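You operate a simulated robot arm through the tools that you are given. There is no shell and no other tool.

You run a simulated two-armed robot. Do the job below in one go: nothing can be reset, and whatever is moved stays where it is left.

## Task
Clear the spare lid and lay it on the blue mat.
Fine: teal cap in the rack's free well, blue ring in the tester's drawer; free the lid at the green stand knob; shut the drawer. Set down upright: what you pick out.
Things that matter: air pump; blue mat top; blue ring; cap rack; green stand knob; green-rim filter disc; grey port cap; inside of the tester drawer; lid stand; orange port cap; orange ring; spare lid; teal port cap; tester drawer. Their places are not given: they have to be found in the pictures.

It is judged by the outcome, as a careful person would: the job done as asked, and still so three seconds after it is handed in. It fails if anything else is knocked over, pushed out of place, dropped, spilled or broken. A push-on lid holds only when it is set on centred and level and pressed home; a screw cap is set on level and turned clockwise until tight.

## Robot
Two 7-joint arms with two-finger parallel grippers on one trunk that stands fixed in place. Base frame: the origin is at the foot of the trunk, x ahead of it, y to its left, z up. Units: m, degrees, N and s.
The left shoulder is at [0.07, 0.156, 1.08], the right one opposite. Payload 3.91 kg a hand.
Tool frame (each hand has its own): the origin (TCP) lies between the finger pads and is the grasp point; the fingertips stand 0.03 m ahead of it; z points along the fingers, y is the line along which they close. Largest opening 0.11 m; finger width 0.02, thickness 0.01; the body of the gripper, 0.048 by 0.112 m, starts 0.055 m behind the TCP.
Orientation is that of the tool frame in the base frame, as a unit quaternion [x, y, z, w]. With the fingers straight down and closing along the base's y, the tool's x points along the base's -x, its y along +y and its z along -z.

## Interface
- The arms move only by the tool step_arm. It takes "left_motion", "right_motion" or both (then of equal length, played together; a hand with none holds still); each is a list of rows, each a list of 7 numbers: the shift along the tool's x, y, z in m, then the turn, a rotation vector about the tool's x, y, z in degrees, then the finger opening in m, from 0 to 0.11. In form: [[tx, ty, tz, ax, ay, az, claw], ...]. A call has 1 to 20 rows; each row shifts and turns the commanded pose from where the row before left it, along the tool's axes as they then stand. A row lasts 0.2 s, in which the tool goes at most 0.05 m and 8.6 degrees; a call with a longer step from one row to the next is refused whole, and so is a gripper value outside its range. Where a pose cannot be reached the arm comes as near as it can. A force on the tool above 90 N (or 10 N above the force at the start of the call, whichever is more), or a blocked arm, ends the call early, and 0.2 s more pass. The fingers move at their own pace (about 0.108 m/s each) and stop on an object; they squeeze with about 31 N. The grip force told is the motor's: it shows also when the fingers shut on nothing. Time passes only in rows, and 0.2 s behind the last, so rows that do not move let the fingers close. The reply holds the time, the measured pose of the TCP, the force on the tool along the base axes, the opening and the grip force, in the units named above and with some noise, with the torque about the TCP (base axes, N m) and any sound that the robot's microphone picked up.
- Cameras (640 x 400 px; columns grow to the right, rows downward): "scene" is now at [0.1249, -0.0566, 1.3365]; the picture's right is [-0.61, -0.79, 0.00], its down [-0.23, 0.18, -0.96] and it looks along [0.76, -0.58, -0.29] (base axes); focal length 252 px, centre (320, 200). "left" rides on the left gripper at [0.072, -0.017, -0.103] in its tool frame; the picture's right is [0.23, 0.97, 0.00], its down [-0.76, 0.18, -0.62] and it looks along [-0.61, 0.14, 0.78] (tool axes); focal length 222 px, centre (320, 200). "right" rides on the right gripper at [0.072, 0.017, -0.103] in its tool frame; the picture's right is [-0.23, 0.97, 0.00], its down [-0.76, -0.18, -0.62] and it looks along [-0.61, -0.14, 0.78] (tool axes); focal length 222 px, centre (320, 200).
- get_image(camera): a new picture of that camera. No time passes.
- lift_body(by): slides the trunk up (or, below 0, down) by that many m; the arms and the scene camera ride with it, the base frame stays. It gives what a move gives, with no picture.
- turn_head(pan, tilt): turns the head with the scene camera to pan (to the left, within 86 degrees either way) and tilt (down, from -29 to 69), counted from straight ahead of the robot. It gives what a move gives.
- probe_pixels(camera, pixels): for up to 12 pixels [column, row] of the newest picture of that camera ("zoom" is the newest enlarged one), the place [x, y, z] in the base frame of the surface seen there, good to about 0.002 m. No time passes.
- zoom(camera, box): a new picture of the part [left, top, right, bottom] of that camera's present view, enlarged. No time passes.
- hand_in(): hands the job in; it is judged then, once.

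Unless the task says otherwise, let go and move clear before handing in.

The tools are called after "Request:" as name(argument=value, ...) on one line, values as JSON. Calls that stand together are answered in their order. step_arm: Moves the arms, as the interface text tells. Its arguments: {"type":"object","properties":{"left_motion":{"type":"array"},"right_motion":{"type":"array"}},"required":[]} The other tools are called the same way: lift_body (by) slides the trunk up or down; turn_head (pan, tilt) turns the head that bears the scene camera; get_image (camera) takes a picture; probe_pixels (camera, pixels) gives the place of the surface under pixels of a picture; zoom (camera, box) takes an enlarged picture of a part of a camera's view; hand_in () hands the job in.

At the start:

```text
time: 0.0
left_tool_pos: [0.8606, -0.1506, 1.2844]
left_ee_rot: [0.001, 1.0, 0.0, -0.001]
left_wrist_force: [-0.3, 0.4, 0.3]
left_torque: [0.0, -0.02, 0.0]
left_finger_gap: 0.1099
left_grasp_force: 0.0
right_tool_pos: [0.4183, -0.4839, 1.2651]
right_ee_rot: [0.0, 1.0, -0.001, -0.001]
right_wrist_force: [-0.1, 0.4, 0.4]
right_torque: [0.03, 0.04, -0.04]
right_finger_gap: 0.11
right_grasp_force: 0.0
trunk travel left (down, up): [-0.525, 0.415]
head pan, tilt: [-37.4, 17.1]
```

scene: 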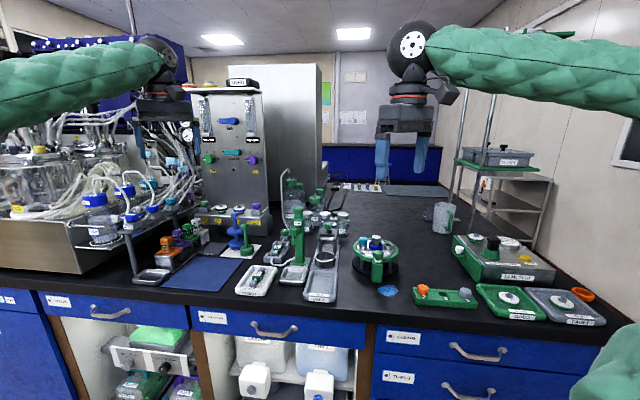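
right: 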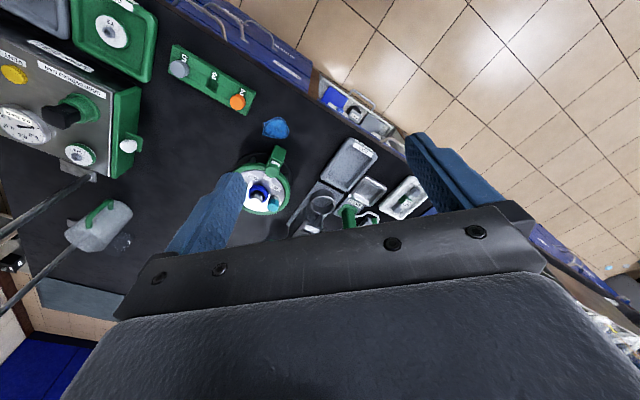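
left: 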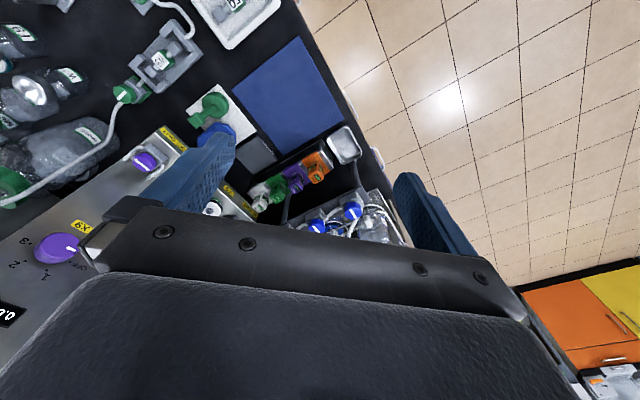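

The scene shows a bench with a blue mat around (205,273), a green cap rack near (445,296), a round green-handled stand near (375,258), and trays at right. I will zoom in on these parts to identify the objects.

Request:
zoom(camera="scene", box=[330, 200, 490, 320])

Request:
zoom(camera="scene", box=[220, 200, 380, 310])

Request:
zoom(camera="scene", box=[440, 210, 620, 340])

Request:
zoom(camera="scene", box=[120, 180, 280, 300])

Request:
zoom(camera="right", box=[150, 30, 430, 230])

```text
3.33 times, centred on (410, 260) of scene
```

zoom: 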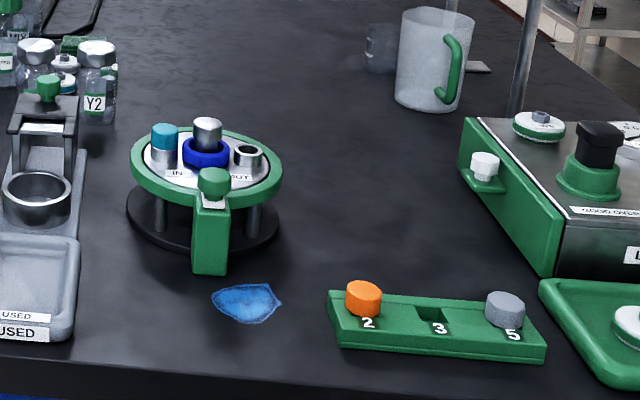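

```text
3.64 times, centred on (300, 255) of scene
```

zoom: 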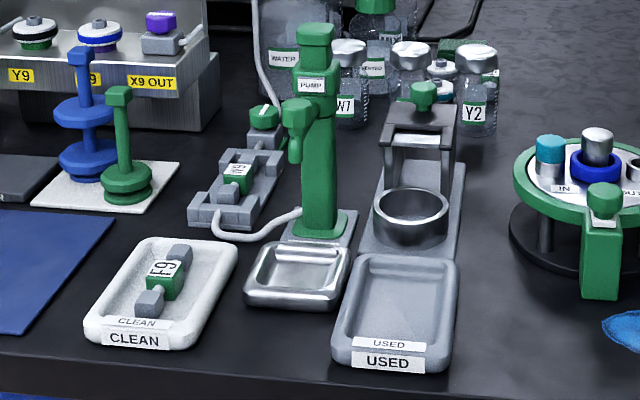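

```text
3.08 times, centred on (530, 275) of scene
```

zoom: 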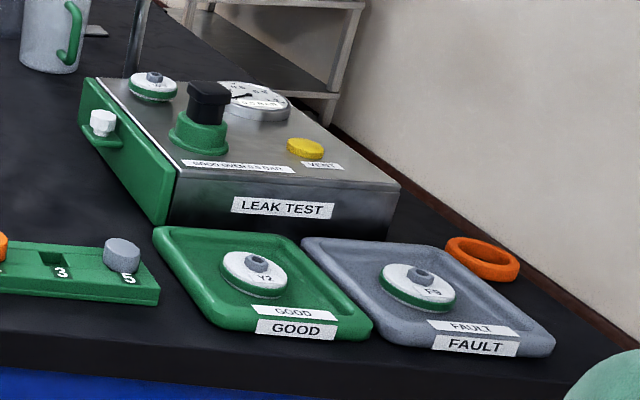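

```text
3.33 times, centred on (200, 240) of scene
```

zoom: 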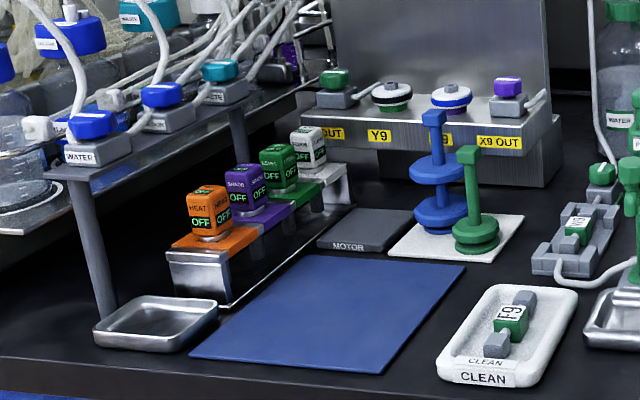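

```text
2.00 times, centred on (290, 130) of right
```

zoom: 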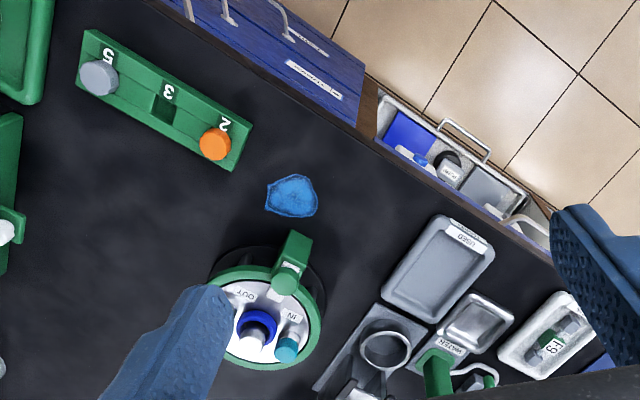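

The lid stand with its green knob is around (375,258), with the teal cap on the IN port and a blue ring on the centre post; the tester is "LEAK TEST" at (510,255) with a green face and white knob. I'll probe the key places.

Request:
zoom(camera="scene", box=[340, 220, 410, 300])

Request:
probe_pixels(camera="scene", pixels=[[371, 236], [381, 233], [377, 243], [392, 239], [383, 245], [376, 275], [200, 275], [421, 289], [436, 291], [466, 293], [461, 248], [535, 232]])

```text
5.00 times, centred on (375, 260) of scene
```

zoom: 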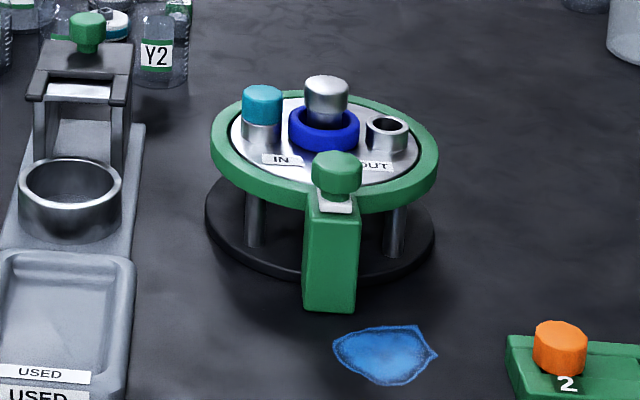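

```text
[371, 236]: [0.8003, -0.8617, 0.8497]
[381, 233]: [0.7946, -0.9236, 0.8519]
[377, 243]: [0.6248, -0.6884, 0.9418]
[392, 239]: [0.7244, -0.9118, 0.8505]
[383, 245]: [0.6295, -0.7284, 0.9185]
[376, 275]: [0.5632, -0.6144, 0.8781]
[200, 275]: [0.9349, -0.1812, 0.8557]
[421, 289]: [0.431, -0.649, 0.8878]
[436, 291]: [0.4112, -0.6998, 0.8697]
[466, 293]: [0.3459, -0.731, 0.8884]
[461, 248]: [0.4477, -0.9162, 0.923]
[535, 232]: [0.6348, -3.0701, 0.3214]
```

The zoom shows the teal cap at (262,100), blue ring (323,130), post (326,90), OUT port (388,130), green knob (338,175) and its bracket. I'll probe those in the zoom frame.

Request:
probe_pixels(camera="zoom", pixels=[[262, 92], [262, 110], [262, 135], [326, 82], [326, 105], [300, 135], [323, 140], [388, 122], [338, 155], [338, 180], [335, 205], [330, 250]])

Request:
probe_pixels(camera="zoom", pixels=[[290, 180], [222, 150], [430, 160], [270, 100], [375, 105], [255, 160], [400, 160], [250, 260], [430, 240], [333, 300], [380, 350], [285, 185]])

```text
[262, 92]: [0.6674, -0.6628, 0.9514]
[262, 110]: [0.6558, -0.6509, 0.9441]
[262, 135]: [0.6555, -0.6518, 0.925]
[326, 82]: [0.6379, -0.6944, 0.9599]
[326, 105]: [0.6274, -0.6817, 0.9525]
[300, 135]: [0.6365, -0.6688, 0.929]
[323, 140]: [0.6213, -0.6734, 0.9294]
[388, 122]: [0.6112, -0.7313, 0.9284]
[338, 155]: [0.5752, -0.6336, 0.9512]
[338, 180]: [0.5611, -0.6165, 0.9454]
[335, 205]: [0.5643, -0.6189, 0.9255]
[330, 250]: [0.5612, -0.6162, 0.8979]
```

```text
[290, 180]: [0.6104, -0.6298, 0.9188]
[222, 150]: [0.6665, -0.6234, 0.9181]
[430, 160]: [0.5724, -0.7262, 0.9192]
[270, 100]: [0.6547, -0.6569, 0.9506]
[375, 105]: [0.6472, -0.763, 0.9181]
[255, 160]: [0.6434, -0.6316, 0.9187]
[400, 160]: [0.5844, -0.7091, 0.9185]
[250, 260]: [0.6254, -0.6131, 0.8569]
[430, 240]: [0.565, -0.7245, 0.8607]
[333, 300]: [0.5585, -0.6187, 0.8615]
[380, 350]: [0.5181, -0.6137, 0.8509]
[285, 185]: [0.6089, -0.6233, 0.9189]
```

The bench top is near z 0.851, the lid top near 0.9185 with its centre near (0.635,-0.69). I'll aim the head more directly at the lid and tester for a better view.

Request:
turn_head(pan=-52, tilt=30)

Request:
get_image(camera="scene")

```text
time: 0.8
left_tool_pos: [0.8625, -0.15, 1.284]
left_ee_rot: [0.0, 1.0, 0.0, 0.0]
left_wrist_force: [0.1, 0.0, -0.2]
left_torque: [-0.01, -0.02, 0.0]
left_finger_gap: 0.1101
left_grasp_force: 0.1
right_tool_pos: [0.419, -0.4847, 1.2633]
right_ee_rot: [0.0, 1.0, -0.001, 0.0]
right_wrist_force: [0.3, -0.4, 0.3]
right_torque: [0.0, 0.0, 0.0]
right_finger_gap: 0.1099
right_grasp_force: 0.0
trunk travel left (down, up): [-0.525, 0.415]
head pan, tilt: [-52.0, 30.0]
```

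```text
taken
```

scene: 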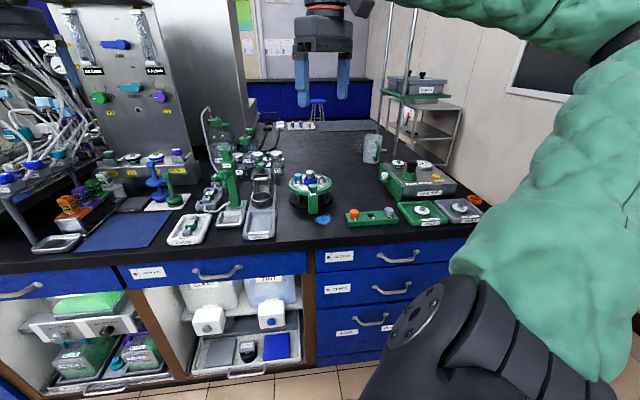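

The lid stand is now at (312,190), cap rack (370,215), tester (418,180). I'll zoom at both.

Request:
zoom(camera="scene", box=[260, 150, 356, 210])

Request:
zoom(camera="scene", box=[350, 150, 494, 240])

```text
6.67 times, centred on (308, 180) of scene
```

zoom: 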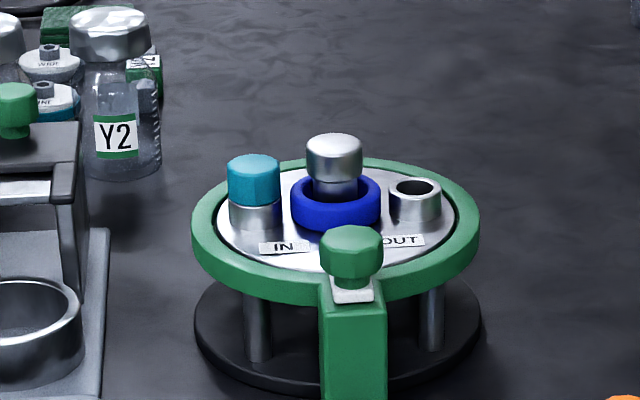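

```text
4.44 times, centred on (422, 195) of scene
```

zoom: 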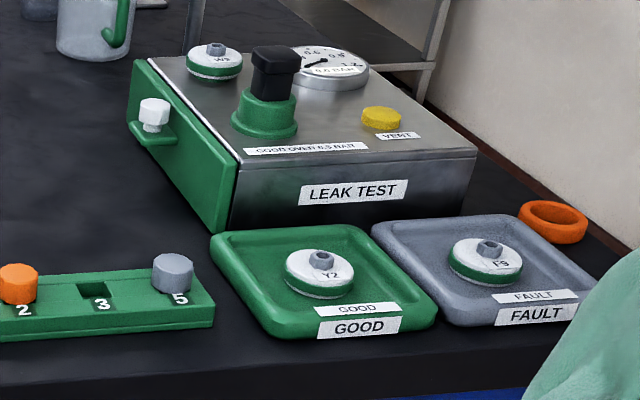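

I can see the drawer's green front with a white knob on a tab at (153,112) of this zoom. I'll probe the tester's outline, rack wells and caps.

Request:
probe_pixels(camera="zoom", pixels=[[153, 103], [153, 122], [140, 137], [165, 145], [137, 62], [234, 168], [225, 225], [135, 100], [200, 160], [160, 62], [470, 150], [240, 165]])

Request:
probe_pixels(camera="zoom", pixels=[[95, 292], [85, 288], [110, 290], [18, 270], [172, 260], [60, 290], [130, 285], [205, 290], [100, 330], [60, 280], [172, 285], [210, 325]])

```text
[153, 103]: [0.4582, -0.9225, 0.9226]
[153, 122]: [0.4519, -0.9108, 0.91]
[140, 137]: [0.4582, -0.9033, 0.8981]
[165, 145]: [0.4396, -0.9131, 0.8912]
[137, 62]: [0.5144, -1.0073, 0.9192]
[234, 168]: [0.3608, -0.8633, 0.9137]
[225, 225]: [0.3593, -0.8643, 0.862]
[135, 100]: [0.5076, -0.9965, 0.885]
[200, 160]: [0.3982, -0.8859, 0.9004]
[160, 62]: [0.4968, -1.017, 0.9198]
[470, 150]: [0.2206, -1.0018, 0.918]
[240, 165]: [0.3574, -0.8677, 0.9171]
```

```text
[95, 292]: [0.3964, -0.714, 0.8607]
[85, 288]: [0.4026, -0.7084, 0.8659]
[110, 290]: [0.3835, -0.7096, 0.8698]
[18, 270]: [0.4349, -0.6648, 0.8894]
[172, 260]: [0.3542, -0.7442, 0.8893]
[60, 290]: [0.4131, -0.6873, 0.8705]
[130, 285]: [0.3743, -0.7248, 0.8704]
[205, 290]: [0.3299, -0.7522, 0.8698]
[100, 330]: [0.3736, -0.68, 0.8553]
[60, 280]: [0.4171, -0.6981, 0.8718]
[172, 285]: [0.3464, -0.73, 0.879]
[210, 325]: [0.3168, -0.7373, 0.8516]
```

The tester's drawer front runs from about (0.36,-0.86) to (0.51,-1.01), opening toward (+0.68,+0.73); the free well is "3" near (0.392,-0.709). I'll move the right hand (yawed to the bench) above the lid stand for a close view.

Request:
step_arm(right_motion=[[0, 0, 0.03, 0, 0, 8.6, 0.11], [0, 0, 0.03, 0, 0, 8.6, 0.11], [0, 0, 0.03, 0, 0, 8.6, 0.11], [0, 0, 0.03, 0, 0, 8.6, 0.11], [0, 0, 0.03, 0, 0, 8.6, 0.11], [-0.04, 0.004, 0.012, 0, 0, 0, 0.11], [-0.04, 0.004, 0.012, 0, 0, 0, 0.11], [-0.04, 0.004, 0.012, 0, 0, 0, 0.11], [-0.04, 0.004, 0.012, 0, 0, 0, 0.11], [-0.04, 0.004, 0.012, 0, 0, 0, 0.11]])

Request:
get_image(camera="right")

Request:
get_image(camera="scene")

```text
time: 3.0
left_tool_pos: [0.8619, -0.1508, 1.2819]
left_ee_rot: [0.0, 1.0, 0.0, -0.001]
left_wrist_force: [0.1, -0.5, -0.1]
left_torque: [0.0, -0.01, 0.03]
left_finger_gap: 0.1099
left_grasp_force: 0.1
right_tool_pos: [0.5791, -0.6076, 1.0536]
right_ee_rot: [0.367, 0.93, 0.001, 0.0]
right_wrist_force: [0.1, -0.4, -0.2]
right_torque: [0.03, -0.02, 0.01]
right_finger_gap: 0.1099
right_grasp_force: 0.0
trunk travel left (down, up): [-0.525, 0.415]
head pan, tilt: [-52.0, 30.0]
```

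```text
taken
```

right: 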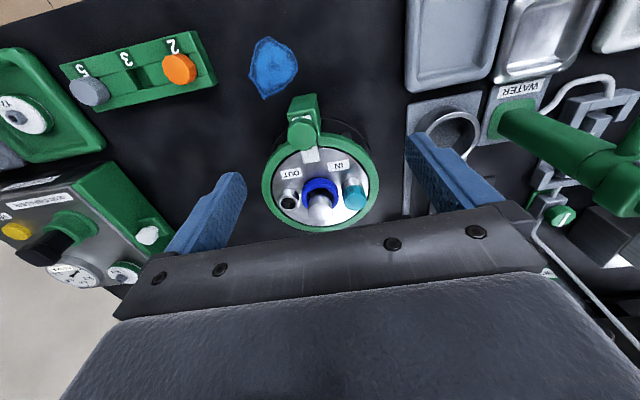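

```text
taken
```

scene: 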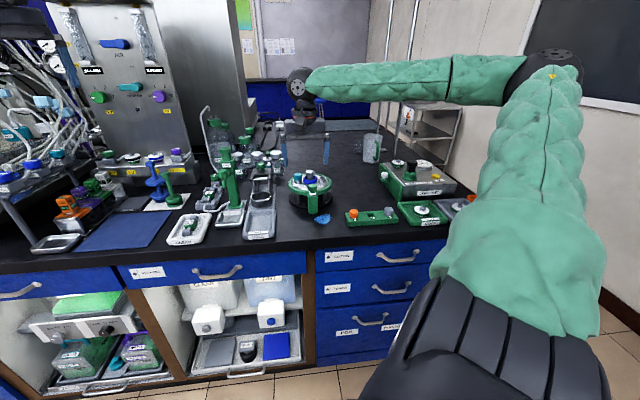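

The right camera sees the lid stand at (320,180), knob (305,130), rack (140,75), tester drawer knob (148,235). Zooming in on the lid and knob.

Request:
zoom(camera="right", box=[240, 85, 400, 245])

Request:
probe_pixels(camera="right", pixels=[[304, 128], [311, 155], [318, 185], [319, 205], [356, 190], [290, 198], [264, 185], [376, 185], [320, 228], [320, 150], [303, 105], [148, 236]])

Request:
zoom(camera="right", box=[60, 160, 220, 260])

```text
2.50 times, centred on (320, 165) of right
```

zoom: 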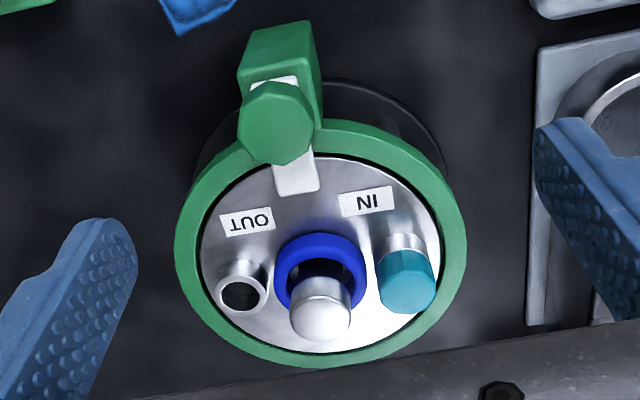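

```text
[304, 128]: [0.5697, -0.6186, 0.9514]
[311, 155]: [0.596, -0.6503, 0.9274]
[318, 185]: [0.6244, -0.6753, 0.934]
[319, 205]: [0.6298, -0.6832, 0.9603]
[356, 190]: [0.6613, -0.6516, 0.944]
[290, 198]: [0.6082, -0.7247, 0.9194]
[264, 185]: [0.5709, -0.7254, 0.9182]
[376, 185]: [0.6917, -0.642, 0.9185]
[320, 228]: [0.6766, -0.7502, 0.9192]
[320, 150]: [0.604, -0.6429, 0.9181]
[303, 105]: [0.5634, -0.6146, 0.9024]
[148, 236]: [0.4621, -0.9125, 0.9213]
```

```text
4.00 times, centred on (140, 210) of right
```

zoom: 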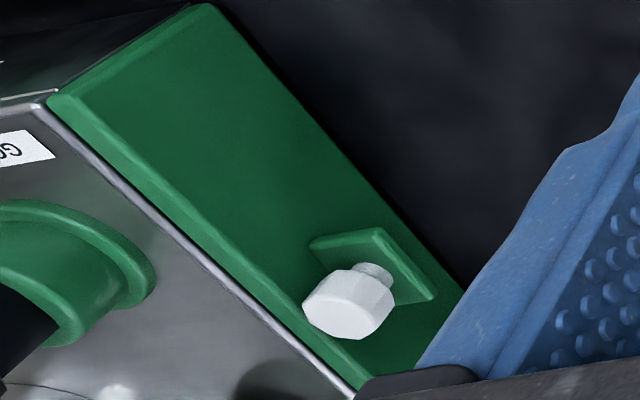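

The knob carries a white tongue reaching over the lid's edge (at zoom (297,170)). I'll zoom further to see whether it slides or turns.

Request:
zoom(camera="right", box=[280, 88, 344, 168])

Request:
zoom(camera="scene", box=[292, 170, 332, 220])

Request:
zoom(camera="right", box=[290, 165, 380, 225])

```text
5.00 times, centred on (312, 128) of right
```

zoom: 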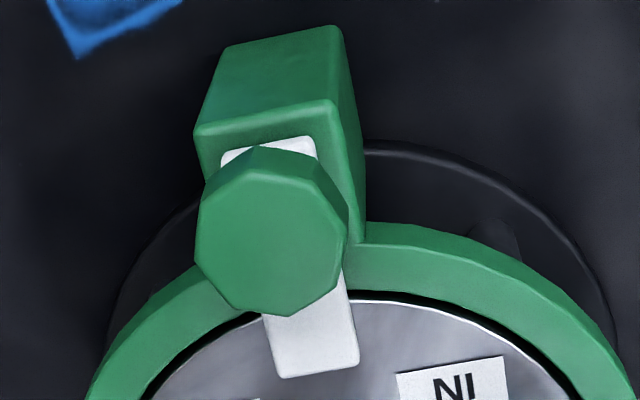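

```text
8.00 times, centred on (312, 195) of scene
```

zoom: 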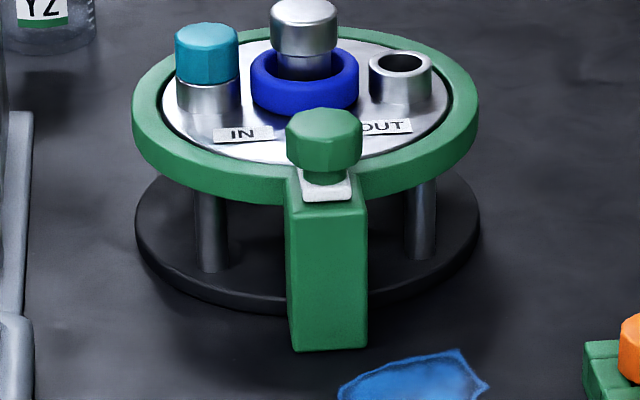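

```text
6.67 times, centred on (335, 195) of right
```

zoom: 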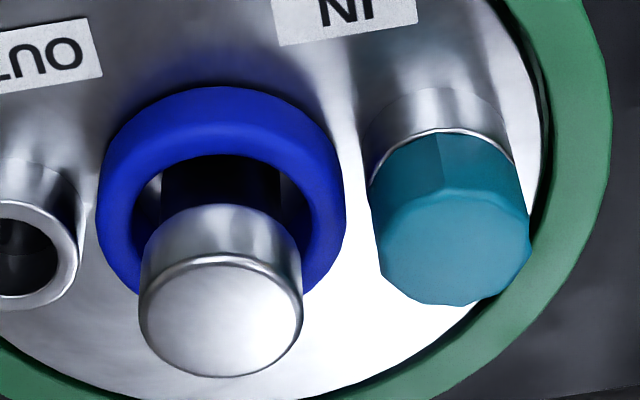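

The tongue is on an octagonal knob with a round stem, which looks like a turn clamp; the teal cap and ring sit clear above the lid. I'll first open the drawer, so I move toward the tester at safe height and turn the hand so the fingers close along the drawer face.

Request:
step_arm(right_motion=[[-0.0123, -0.0306, 0, 0, 0, 0, 0.11], [-0.0123, -0.0306, 0, 0, 0, 0, 0.11], [-0.0123, -0.0306, 0, 0, 0, 0, 0.11], [-0.0123, -0.0306, 0, 0, 0, 0, 0.11], [-0.0123, -0.0306, 0, 0, 0, 0, 0.11], [0, 0, 0, 0, 0, 8.18, 0.11], [0, 0, 0, 0, 0, 8.18, 0.11], [0, 0, 0, 0, 0, 8.18, 0.11], [0, 0, 0, 0, 0, 8.18, 0.11], [0, 0, 0, 0, 0, 8.18, 0.11], [0, 0, 0, 0, 0, 8.18, 0.11], [0, 0, 0, 0, 0, 8.18, 0.11], [0, 0, 0, 0, 0, 8.18, 0.11], [0, 0, 0, 0, 0, 8.18, 0.11], [0, 0, 0, 0, 0, 8.18, 0.11], [0, 0, 0, 0, 0, 8.18, 0.11]])

Request:
get_image(camera="right")

Request:
get_image(camera="scene")

```text
time: 6.4
left_tool_pos: [0.8622, -0.151, 1.2849]
left_ee_rot: [0.0, 1.0, 0.001, 0.0]
left_wrist_force: [-0.6, -0.1, 0.8]
left_torque: [0.0, -0.02, 0.0]
left_finger_gap: 0.1098
left_grasp_force: 0.1
right_tool_pos: [0.5185, -0.7609, 1.0533]
right_ee_rot: [0.917, 0.399, 0.0, 0.0]
right_wrist_force: [-0.6, 0.5, -0.5]
right_torque: [0.0, -0.02, -0.02]
right_finger_gap: 0.1101
right_grasp_force: 0.0
trunk travel left (down, up): [-0.525, 0.415]
head pan, tilt: [-52.0, 30.0]
```

```text
taken
```

right: 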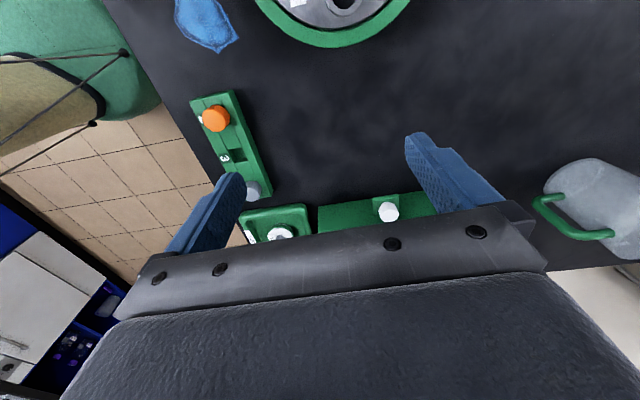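

```text
taken
```

scene: 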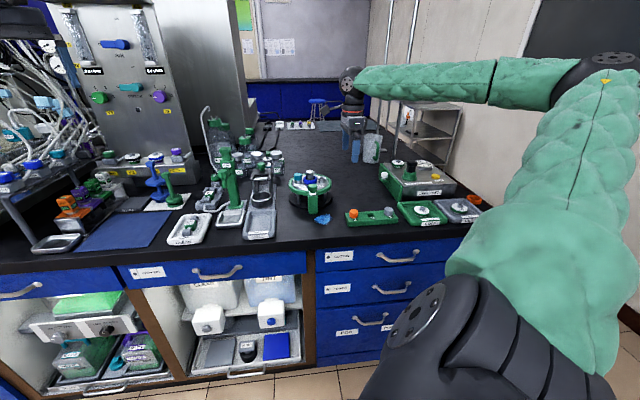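

The hand turned well: tool x is now along the drawer's opening direction and tool y along its face. The drawer knob is at (388,208), the free well 3 at (235,155). I'll probe these.

Request:
zoom(camera="right", box=[310, 180, 438, 260])

Request:
probe_pixels(camera="right", pixels=[[388, 212], [382, 200], [236, 155], [243, 152], [231, 161], [215, 117], [253, 190], [320, 208], [320, 232], [436, 195], [378, 198], [222, 100]])

Request:
zoom(camera="right", box=[180, 85, 290, 205])

```text
5.00 times, centred on (374, 220) of right
```

zoom: 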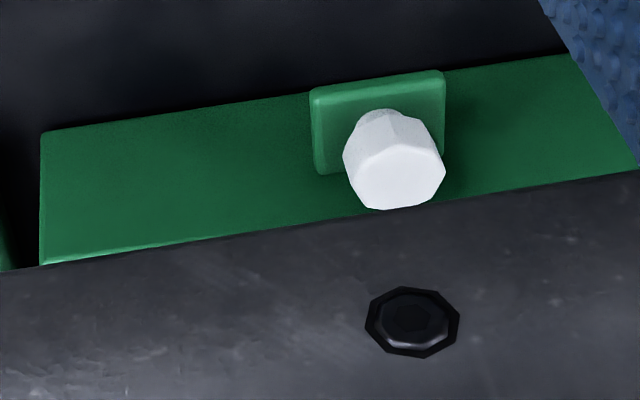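

```text
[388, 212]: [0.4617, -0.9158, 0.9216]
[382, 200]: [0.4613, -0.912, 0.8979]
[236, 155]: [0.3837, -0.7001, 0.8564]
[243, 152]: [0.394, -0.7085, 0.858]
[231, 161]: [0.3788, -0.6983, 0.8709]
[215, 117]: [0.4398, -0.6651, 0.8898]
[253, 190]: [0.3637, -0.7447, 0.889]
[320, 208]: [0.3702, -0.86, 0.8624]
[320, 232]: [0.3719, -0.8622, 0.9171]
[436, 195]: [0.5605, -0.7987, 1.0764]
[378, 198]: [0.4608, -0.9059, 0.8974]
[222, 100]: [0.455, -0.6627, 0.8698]
```

```text
3.33 times, centred on (235, 145) of right
```

zoom: 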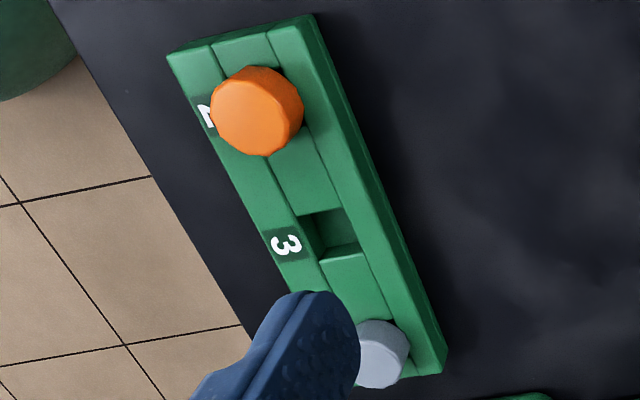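

I'll probe the drawer knob top's edges and the well corners more finely before descending.

Request:
probe_pixels(camera="zoom", pixels=[[330, 255], [320, 225], [310, 250], [345, 240], [326, 212], [340, 214], [257, 110], [380, 355], [215, 100], [302, 100], [265, 155], [240, 65]])

Request:
zoom(camera="right", box=[366, 195, 414, 225])

Request:
probe_pixels(camera="right", pixels=[[380.5, 211], [398, 214], [389, 216], [386, 210], [390, 220], [395, 219], [382, 219], [372, 196], [395, 196], [384, 204], [388, 203], [373, 213]])

```text
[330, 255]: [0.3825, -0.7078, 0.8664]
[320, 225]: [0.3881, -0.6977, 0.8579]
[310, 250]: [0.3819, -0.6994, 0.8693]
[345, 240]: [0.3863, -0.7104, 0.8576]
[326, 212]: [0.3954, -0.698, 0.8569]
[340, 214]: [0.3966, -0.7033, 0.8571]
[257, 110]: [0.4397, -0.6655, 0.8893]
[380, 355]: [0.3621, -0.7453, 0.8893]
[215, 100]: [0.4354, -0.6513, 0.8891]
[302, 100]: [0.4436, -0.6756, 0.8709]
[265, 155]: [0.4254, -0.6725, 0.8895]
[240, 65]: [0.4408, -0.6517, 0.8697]
```

```text
13.33 times, centred on (390, 210) of right
```

zoom: 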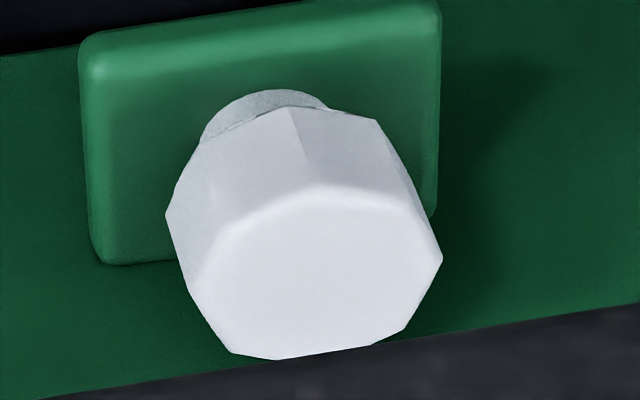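

```text
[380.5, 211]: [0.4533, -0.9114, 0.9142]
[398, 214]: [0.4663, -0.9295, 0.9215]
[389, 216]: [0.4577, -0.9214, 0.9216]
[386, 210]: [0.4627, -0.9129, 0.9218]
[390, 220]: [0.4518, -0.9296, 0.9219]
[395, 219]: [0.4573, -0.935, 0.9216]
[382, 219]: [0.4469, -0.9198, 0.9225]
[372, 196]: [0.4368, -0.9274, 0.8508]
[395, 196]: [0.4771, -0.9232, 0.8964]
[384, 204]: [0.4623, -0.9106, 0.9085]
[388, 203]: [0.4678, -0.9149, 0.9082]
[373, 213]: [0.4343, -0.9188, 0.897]
```

Knob head centre is about (0.458,-0.921), z 0.908–0.922, with the tab top at 0.897 and panel about 0.015 behind. I'll go above it with the fingers at 0.05 opening.

Request:
step_arm(right_motion=[[-0.0312, 0.013, 0.01, 0, 0, 0, 0.06], [-0.0312, 0.013, 0.01, 0, 0, 0, 0.06], [-0.0312, 0.013, 0.01, 0, 0, 0, 0.06], [-0.0312, 0.013, 0.01, 0, 0, 0, 0.06], [-0.0312, 0.013, 0.01, 0, 0, 0, 0.06]])

Request:
get_image(camera="right")

Request:
get_image(camera="scene")

```text
time: 7.6
left_tool_pos: [0.8615, -0.1497, 1.2837]
left_ee_rot: [0.0, 1.0, 0.0, 0.001]
left_wrist_force: [-0.2, 0.5, 0.3]
left_torque: [-0.01, -0.01, -0.01]
left_finger_gap: 0.1098
left_grasp_force: 0.0
right_tool_pos: [0.4594, -0.9159, 1.0027]
right_ee_rot: [0.917, 0.399, 0.0, -0.001]
right_wrist_force: [-0.1, -0.2, 0.2]
right_torque: [0.03, -0.05, 0.02]
right_finger_gap: 0.0594
right_grasp_force: 0.0
trunk travel left (down, up): [-0.525, 0.415]
head pan, tilt: [-52.0, 30.0]
```

```text
taken
```

right: 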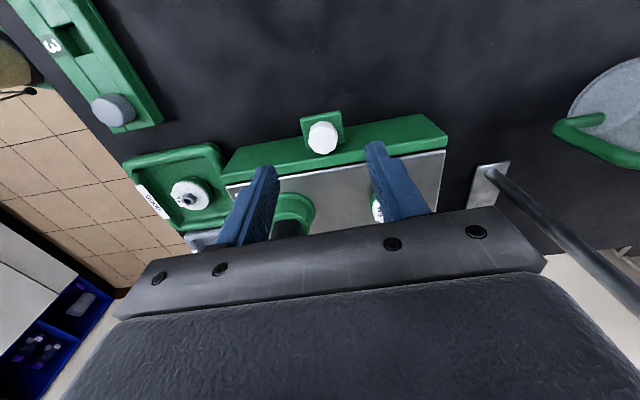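

```text
taken
```

scene: 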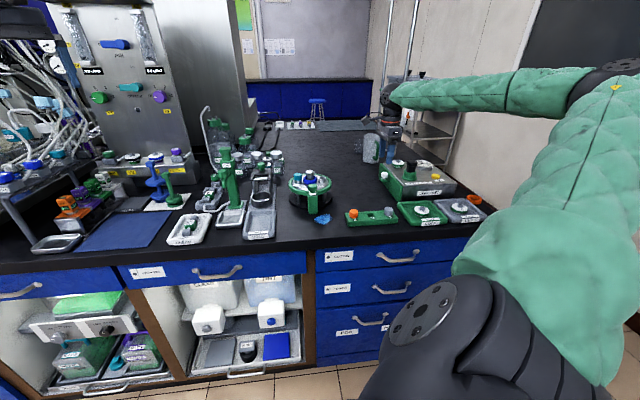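

The knob is at (323,137), between the fingers' line. I'll zoom and probe it once more from here.

Request:
zoom(camera="right", box=[290, 105, 362, 165])

Request:
probe_pixels(camera="right", pixels=[[323, 138], [309, 137], [338, 137], [323, 124], [323, 152], [303, 120], [341, 116], [300, 150], [350, 145], [323, 112], [240, 180], [430, 140]])

```text
6.67 times, centred on (326, 135) of right
```

zoom: 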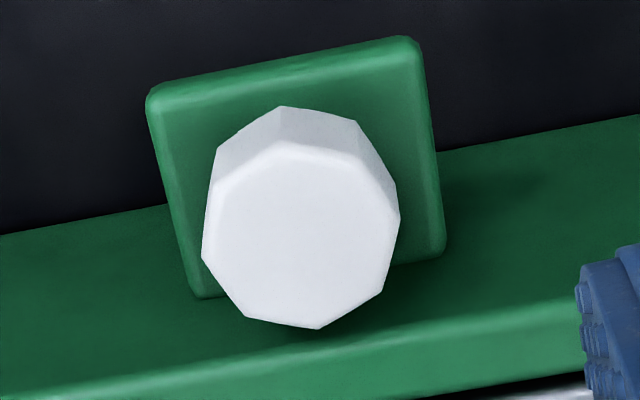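

```text
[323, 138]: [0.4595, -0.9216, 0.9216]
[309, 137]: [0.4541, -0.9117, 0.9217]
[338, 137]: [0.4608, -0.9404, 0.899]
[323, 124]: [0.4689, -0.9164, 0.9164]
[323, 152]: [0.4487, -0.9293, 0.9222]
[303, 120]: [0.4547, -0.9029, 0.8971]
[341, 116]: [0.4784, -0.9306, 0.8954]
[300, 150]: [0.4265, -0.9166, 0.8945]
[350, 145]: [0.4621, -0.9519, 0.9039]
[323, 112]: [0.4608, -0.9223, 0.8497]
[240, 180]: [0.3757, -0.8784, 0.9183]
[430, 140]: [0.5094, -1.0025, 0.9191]
```

Knob centre (0.457,-0.923). I'll shift slightly and descend to z≈0.933, then close on the knob.

Request:
step_arm(right_motion=[[-0.004, 0.0035, 0.014, 0, 0, 0, 0.05], [0, 0, 0.014, 0, 0, 0, 0.05], [0, 0, 0.014, 0, 0, 0, 0.05], [0, 0, 0.014, 0, 0, 0, 0.05], [0, 0, 0.013, 0, 0, 0, 0.05], [0, 0, 0, 0, 0, 0, 0.05]])

Request:
get_image(camera="right")

```text
time: 9.0
left_tool_pos: [0.862, -0.1505, 1.2837]
left_ee_rot: [0.0, 1.0, -0.001, 0.0]
left_wrist_force: [-0.4, -0.2, -0.7]
left_torque: [0.0, -0.01, -0.01]
left_finger_gap: 0.1099
left_grasp_force: 0.1
right_tool_pos: [0.4607, -0.9245, 0.9346]
right_ee_rot: [0.917, 0.399, 0.0, 0.0]
right_wrist_force: [0.0, 0.1, 0.4]
right_torque: [-0.03, 0.02, -0.02]
right_finger_gap: 0.0503
right_grasp_force: 0.1
trunk travel left (down, up): [-0.525, 0.415]
head pan, tilt: [-52.0, 30.0]
```

```text
taken
```

right: 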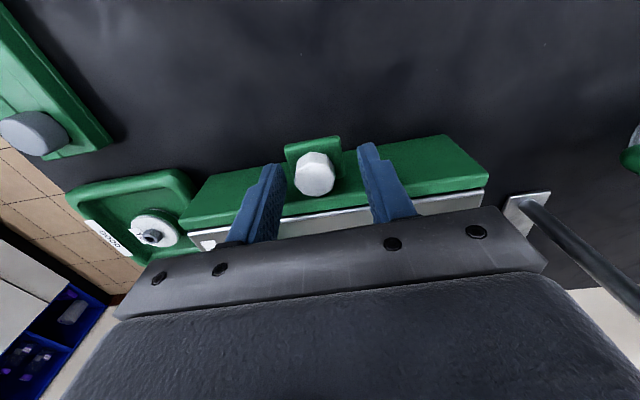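

The fingertips straddle the knob at (314,173); I'll nudge 3 mm along −y to centre and close.

Request:
step_arm(right_motion=[[0, -0.003, 0.001, 0, 0, 0, 0.04], [0, 0, 0, 0, 0, 0, 0.03], [0, 0, 0, 0, 0, 0, 0.015], [0, 0, 0, 0, 0, 0, 0.0], [0, 0, 0, 0, 0, 0, 0.0]])

Request:
zoom(camera="right", box=[240, 120, 400, 220])

```text
time: 10.2
left_tool_pos: [0.8607, -0.1503, 1.2836]
left_ee_rot: [0.0, 1.0, 0.0, 0.0]
left_wrist_force: [-0.4, -0.3, -0.2]
left_torque: [0.05, 0.03, 0.01]
left_finger_gap: 0.11
left_grasp_force: 0.0
right_tool_pos: [0.4578, -0.9208, 0.9334]
right_ee_rot: [0.917, 0.399, 0.0, -0.001]
right_wrist_force: [-9.1, 10.9, -4.3]
right_torque: [0.0, 0.35, -0.39]
right_finger_gap: 0.0246
right_grasp_force: 44.9
trunk travel left (down, up): [-0.525, 0.415]
head pan, tilt: [-52.0, 30.0]
```

```text
4.00 times, centred on (320, 170) of right
```

zoom: 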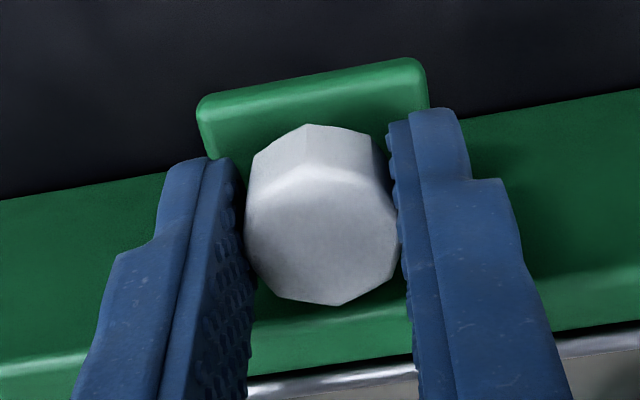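

The knob is gripped at 0.0246 m. I'll pull the drawer along tool +x (outward) slowly while watching the force.

Request:
step_arm(right_motion=[[0.005, -0.002, 0, 0, 0, 0, 0.0], [0.01, 0, 0, 0, 0, 0, 0.0], [0.015, 0, 0, 0, 0, 0, 0.0], [0.015, 0, 0, 0, 0, 0, 0.0]])

Request:
get_image(camera="right")

Request:
zoom(camera="scene", box=[350, 130, 478, 230])

```text
time: 11.2
left_tool_pos: [0.8629, -0.1506, 1.2832]
left_ee_rot: [0.0, 1.0, 0.001, 0.0]
left_wrist_force: [0.5, -0.3, -0.3]
left_torque: [0.01, 0.01, 0.01]
left_finger_gap: 0.1098
left_grasp_force: 0.0
right_tool_pos: [0.4916, -0.8884, 0.934]
right_ee_rot: [0.917, 0.4, 0.001, 0.001]
right_wrist_force: [20.4, -19.0, 6.1]
right_torque: [-0.19, -0.75, -0.1]
right_finger_gap: 0.0246
right_grasp_force: 44.7
trunk travel left (down, up): [-0.525, 0.415]
head pan, tilt: [-52.0, 30.0]
```

```text
taken
```

right: 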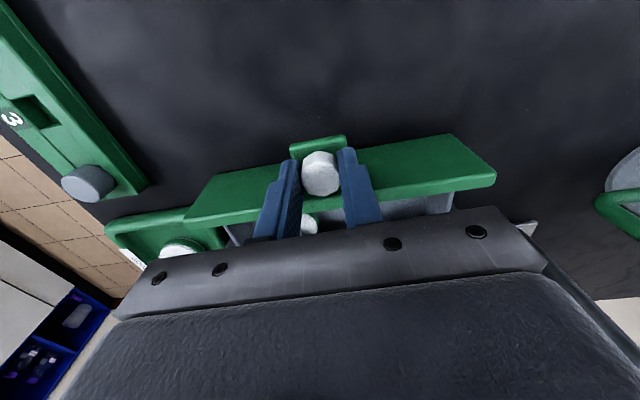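

```text
4.00 times, centred on (414, 180) of scene
```

zoom: 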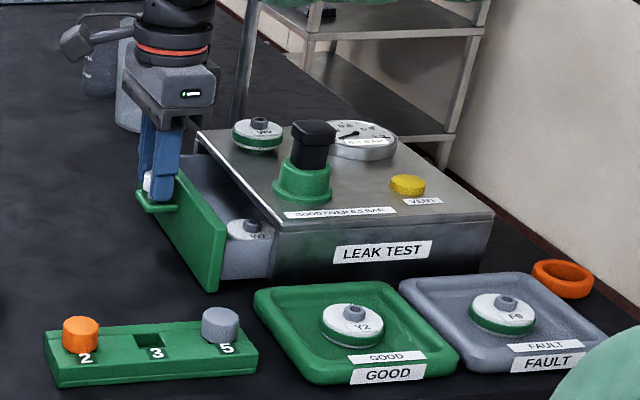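

The drawer slides out easily (no force along the pull), but there is ~28 N sideways, so the track direction is a little different. I'll correct sideways and keep pulling in smaller steps.

Request:
step_arm(right_motion=[[0.01, 0.003, 0, 0, 0, 0, 0.0], [0.01, 0.001, 0, 0, 0, 0, 0.0], [0.01, 0.0005, 0, 0, 0, 0, 0.0], [0, 0, 0, 0, 0, 0, 0.0]])

Request:
zoom(camera="scene", box=[350, 130, 478, 230])

```text
time: 12.2
left_tool_pos: [0.8607, -0.1502, 1.2838]
left_ee_rot: [0.0, 1.0, 0.0, 0.0]
left_wrist_force: [-0.6, 0.3, -0.6]
left_torque: [0.0, 0.04, -0.04]
left_finger_gap: 0.1101
left_grasp_force: 0.3
right_tool_pos: [0.5107, -0.8677, 0.9333]
right_ee_rot: [0.916, 0.4, 0.0, -0.001]
right_wrist_force: [-3.1, 1.8, 2.3]
right_torque: [0.06, -0.01, -0.44]
right_finger_gap: 0.0247
right_grasp_force: 44.6
trunk travel left (down, up): [-0.525, 0.415]
head pan, tilt: [-52.0, 30.0]
```

```text
4.00 times, centred on (414, 180) of scene
```

zoom: 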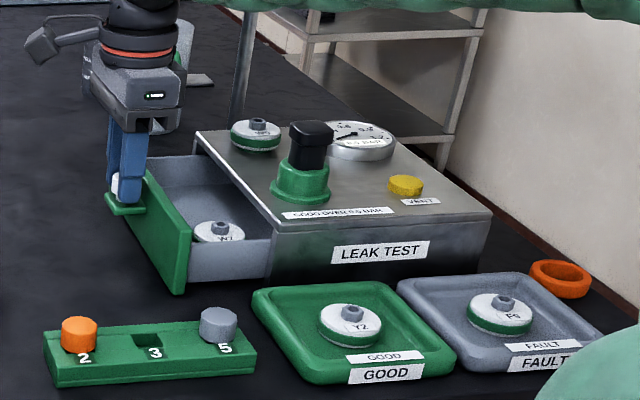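

The drawer is now open about 7.5 cm with a disc already in its near end; forces are low. I'll pull 2 cm more.

Request:
step_arm(right_motion=[[0.007, 0.0003, 0, 0, 0, 0, 0.0], [0.007, 0.0003, 0, 0, 0, 0, 0.0], [0.006, 0.0002, 0, 0, 0, 0, 0.0], [0, 0, 0, 0, 0, 0, 0.0]])

Request:
zoom(camera="scene", box=[350, 130, 478, 230])

```text
time: 13.2
left_tool_pos: [0.8615, -0.1492, 1.2848]
left_ee_rot: [0.0, 1.0, 0.0, 0.0]
left_wrist_force: [-1.0, 0.0, -0.9]
left_torque: [0.0, 0.05, -0.02]
left_finger_gap: 0.1099
left_grasp_force: 0.1
right_tool_pos: [0.5255, -0.8542, 0.9335]
right_ee_rot: [0.917, 0.4, 0.0, -0.001]
right_wrist_force: [-13.1, 13.2, -6.5]
right_torque: [-0.01, 0.4, -0.35]
right_finger_gap: 0.0246
right_grasp_force: 45.2
trunk travel left (down, up): [-0.525, 0.415]
head pan, tilt: [-52.0, 30.0]
```

```text
4.00 times, centred on (414, 180) of scene
```

zoom: 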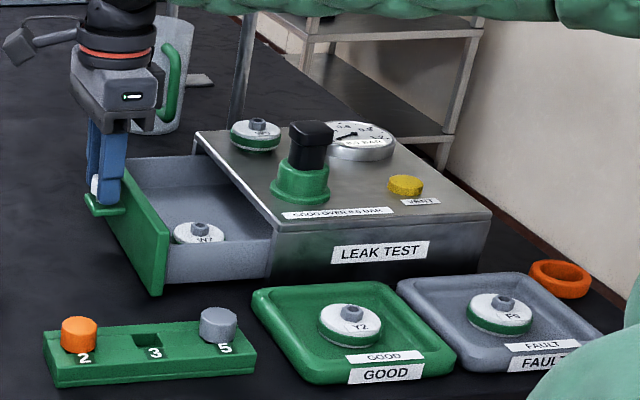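

The drawer is open by ~9.5 cm with plenty of room at its far end. I'll release the knob and rise.

Request:
step_arm(right_motion=[[0, -0.0015, 0, 0, 0, 0, 0.0], [0, 0, 0, 0, 0, 0, 0.05], [0, 0, 0, 0, 0, 0, 0.05], [0, 0, -0.02, 0, 0, 0, 0.05], [0, 0, -0.04, 0, 0, 0, 0.05], [0, 0, -0.045, 0, 0, 0, 0.05], [0, 0, -0.045, 0, 0, 0, 0.05], [0, 0, 0, 0, 0, 0, 0.05]])

Request:
get_image(camera="right")

Request:
zoom(camera="scene", box=[350, 130, 478, 230])

```text
time: 15.0
left_tool_pos: [0.8615, -0.1507, 1.2834]
left_ee_rot: [0.001, 1.0, 0.0, 0.0]
left_wrist_force: [-0.9, -0.6, -0.4]
left_torque: [-0.01, 0.01, -0.03]
left_finger_gap: 0.11
left_grasp_force: 0.0
right_tool_pos: [0.5244, -0.8548, 1.0833]
right_ee_rot: [0.917, 0.399, 0.0, -0.001]
right_wrist_force: [1.2, -0.5, 0.2]
right_torque: [-0.01, -0.02, -0.01]
right_finger_gap: 0.0503
right_grasp_force: 0.1
trunk travel left (down, up): [-0.525, 0.415]
head pan, tilt: [-52.0, 30.0]
```

```text
taken
```

right: 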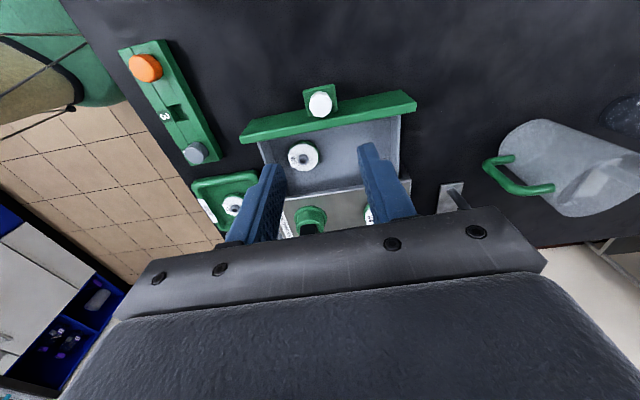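

```text
4.00 times, centred on (414, 180) of scene
```

zoom: 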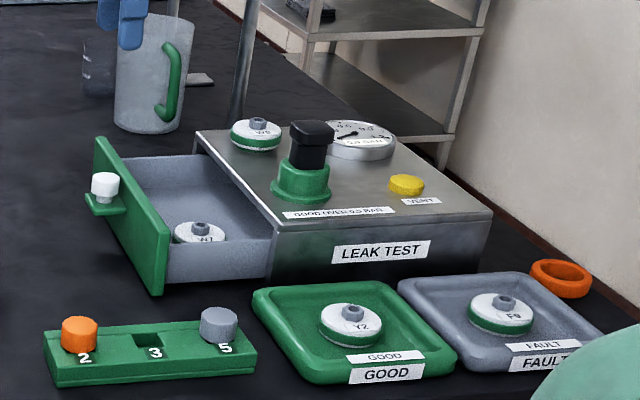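

The drawer is open and free. From this view I'll probe the drawer inside, its disc, and the free well in the rack.

Request:
probe_pixels(camera="right", pixels=[[345, 150], [303, 155], [388, 122], [320, 104], [340, 175], [265, 160], [350, 128], [398, 150], [262, 145], [400, 122], [245, 137], [412, 104]])

Request:
zoom(camera="right", box=[240, 75, 424, 195])

Request:
zoom(camera="right", box=[110, 30, 230, 170])

```text
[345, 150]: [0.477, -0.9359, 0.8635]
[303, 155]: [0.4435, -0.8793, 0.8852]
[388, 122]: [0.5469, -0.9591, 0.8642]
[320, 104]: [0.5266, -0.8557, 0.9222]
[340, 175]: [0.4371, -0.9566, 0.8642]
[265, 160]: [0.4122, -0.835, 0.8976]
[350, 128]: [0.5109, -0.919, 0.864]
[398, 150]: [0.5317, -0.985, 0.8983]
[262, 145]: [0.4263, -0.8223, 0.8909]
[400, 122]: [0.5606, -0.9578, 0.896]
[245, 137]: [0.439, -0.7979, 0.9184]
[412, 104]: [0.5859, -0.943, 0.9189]
```

```text
3.33 times, centred on (332, 135) of right
```

zoom: 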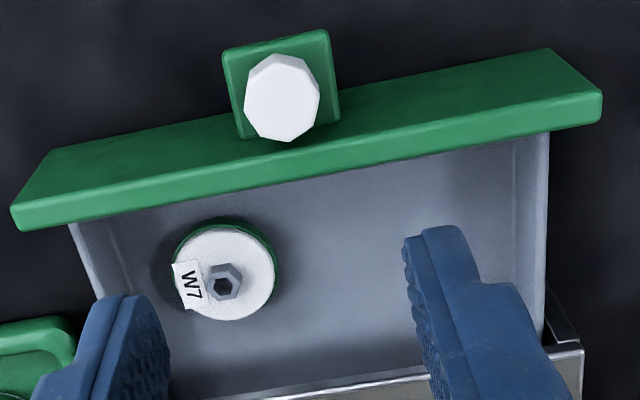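

```text
2.86 times, centred on (170, 100) of right
```

zoom: 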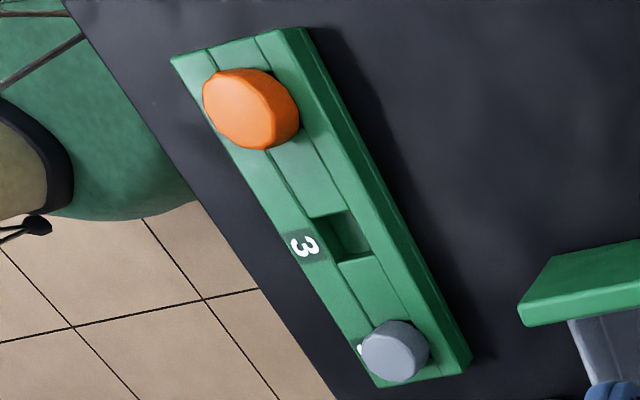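

The drawer holds a green-rimmed disc W7 near d-side; its far end is free (floor z 0.864). I'll probe the well's rim to fix its centre.

Request:
probe_pixels(camera="zoom", pixels=[[309, 214], [342, 207], [341, 266], [375, 254], [300, 220], [335, 262], [350, 212], [376, 247], [345, 240], [250, 110], [295, 105], [390, 352]])

Request:
zoom(camera="right", box=[150, 80, 210, 140])

```text
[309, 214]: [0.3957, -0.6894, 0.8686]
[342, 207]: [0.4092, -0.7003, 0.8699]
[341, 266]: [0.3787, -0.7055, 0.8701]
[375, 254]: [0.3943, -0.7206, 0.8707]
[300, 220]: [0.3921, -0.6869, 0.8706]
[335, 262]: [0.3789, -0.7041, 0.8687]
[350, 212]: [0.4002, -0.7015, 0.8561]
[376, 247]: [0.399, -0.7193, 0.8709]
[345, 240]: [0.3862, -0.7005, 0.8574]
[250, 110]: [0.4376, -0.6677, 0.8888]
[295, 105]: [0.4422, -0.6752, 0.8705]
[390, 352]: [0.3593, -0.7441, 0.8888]
```

```text
6.67 times, centred on (180, 110) of right
```

zoom: 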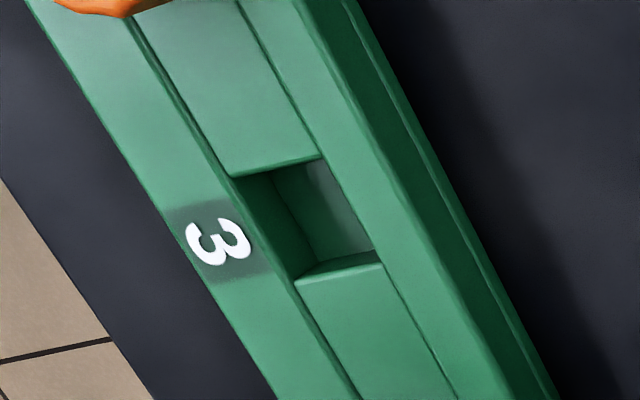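

The free well's centre is about (0.3945,-0.704), about 2 cm square and 1.4 cm deep. Now I'll move over the teal cap on the lid and look from there.

Request:
step_arm(right_motion=[[0.0396, -0.00535, 0, 0, 0, 0, 0.06], [0.0396, -0.00535, 0, 0, 0, 0, 0.06], [0.0396, -0.00535, 0.005, 0, 0, 0, 0.06], [0.0396, -0.00535, 0.005, 0, 0, 0, 0.06], [0.0396, -0.00535, 0.01, 0, 0, 0, 0.06], [0.0396, -0.00535, 0.01, 0, 0, 0, 0.06], [0, 0, 0, 0, 0, 0, 0.06]])

Request:
get_image(camera="right")

Request:
zoom(camera="right", box=[256, 85, 384, 165])

```text
time: 16.6
left_tool_pos: [0.8611, -0.1511, 1.2832]
left_ee_rot: [0.0, 1.0, 0.001, 0.0]
left_wrist_force: [-0.4, 0.2, 0.7]
left_torque: [0.03, -0.04, 0.01]
left_finger_gap: 0.11
left_grasp_force: 0.2
right_tool_pos: [0.6607, -0.6576, 1.0527]
right_ee_rot: [0.917, 0.399, 0.001, -0.001]
right_wrist_force: [-1.0, 0.0, -0.2]
right_torque: [0.02, -0.03, -0.04]
right_finger_gap: 0.06
right_grasp_force: 0.0
trunk travel left (down, up): [-0.525, 0.415]
head pan, tilt: [-52.0, 30.0]
```

```text
taken
```

right: 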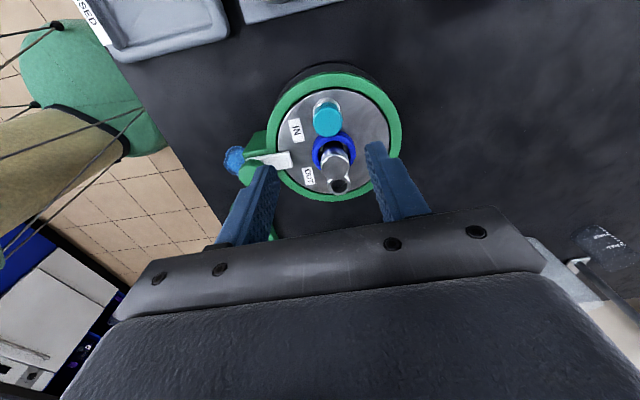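

```text
5.00 times, centred on (320, 125) of right
```

zoom: 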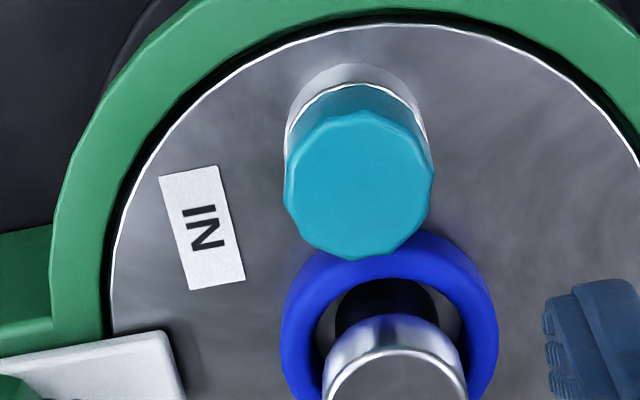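

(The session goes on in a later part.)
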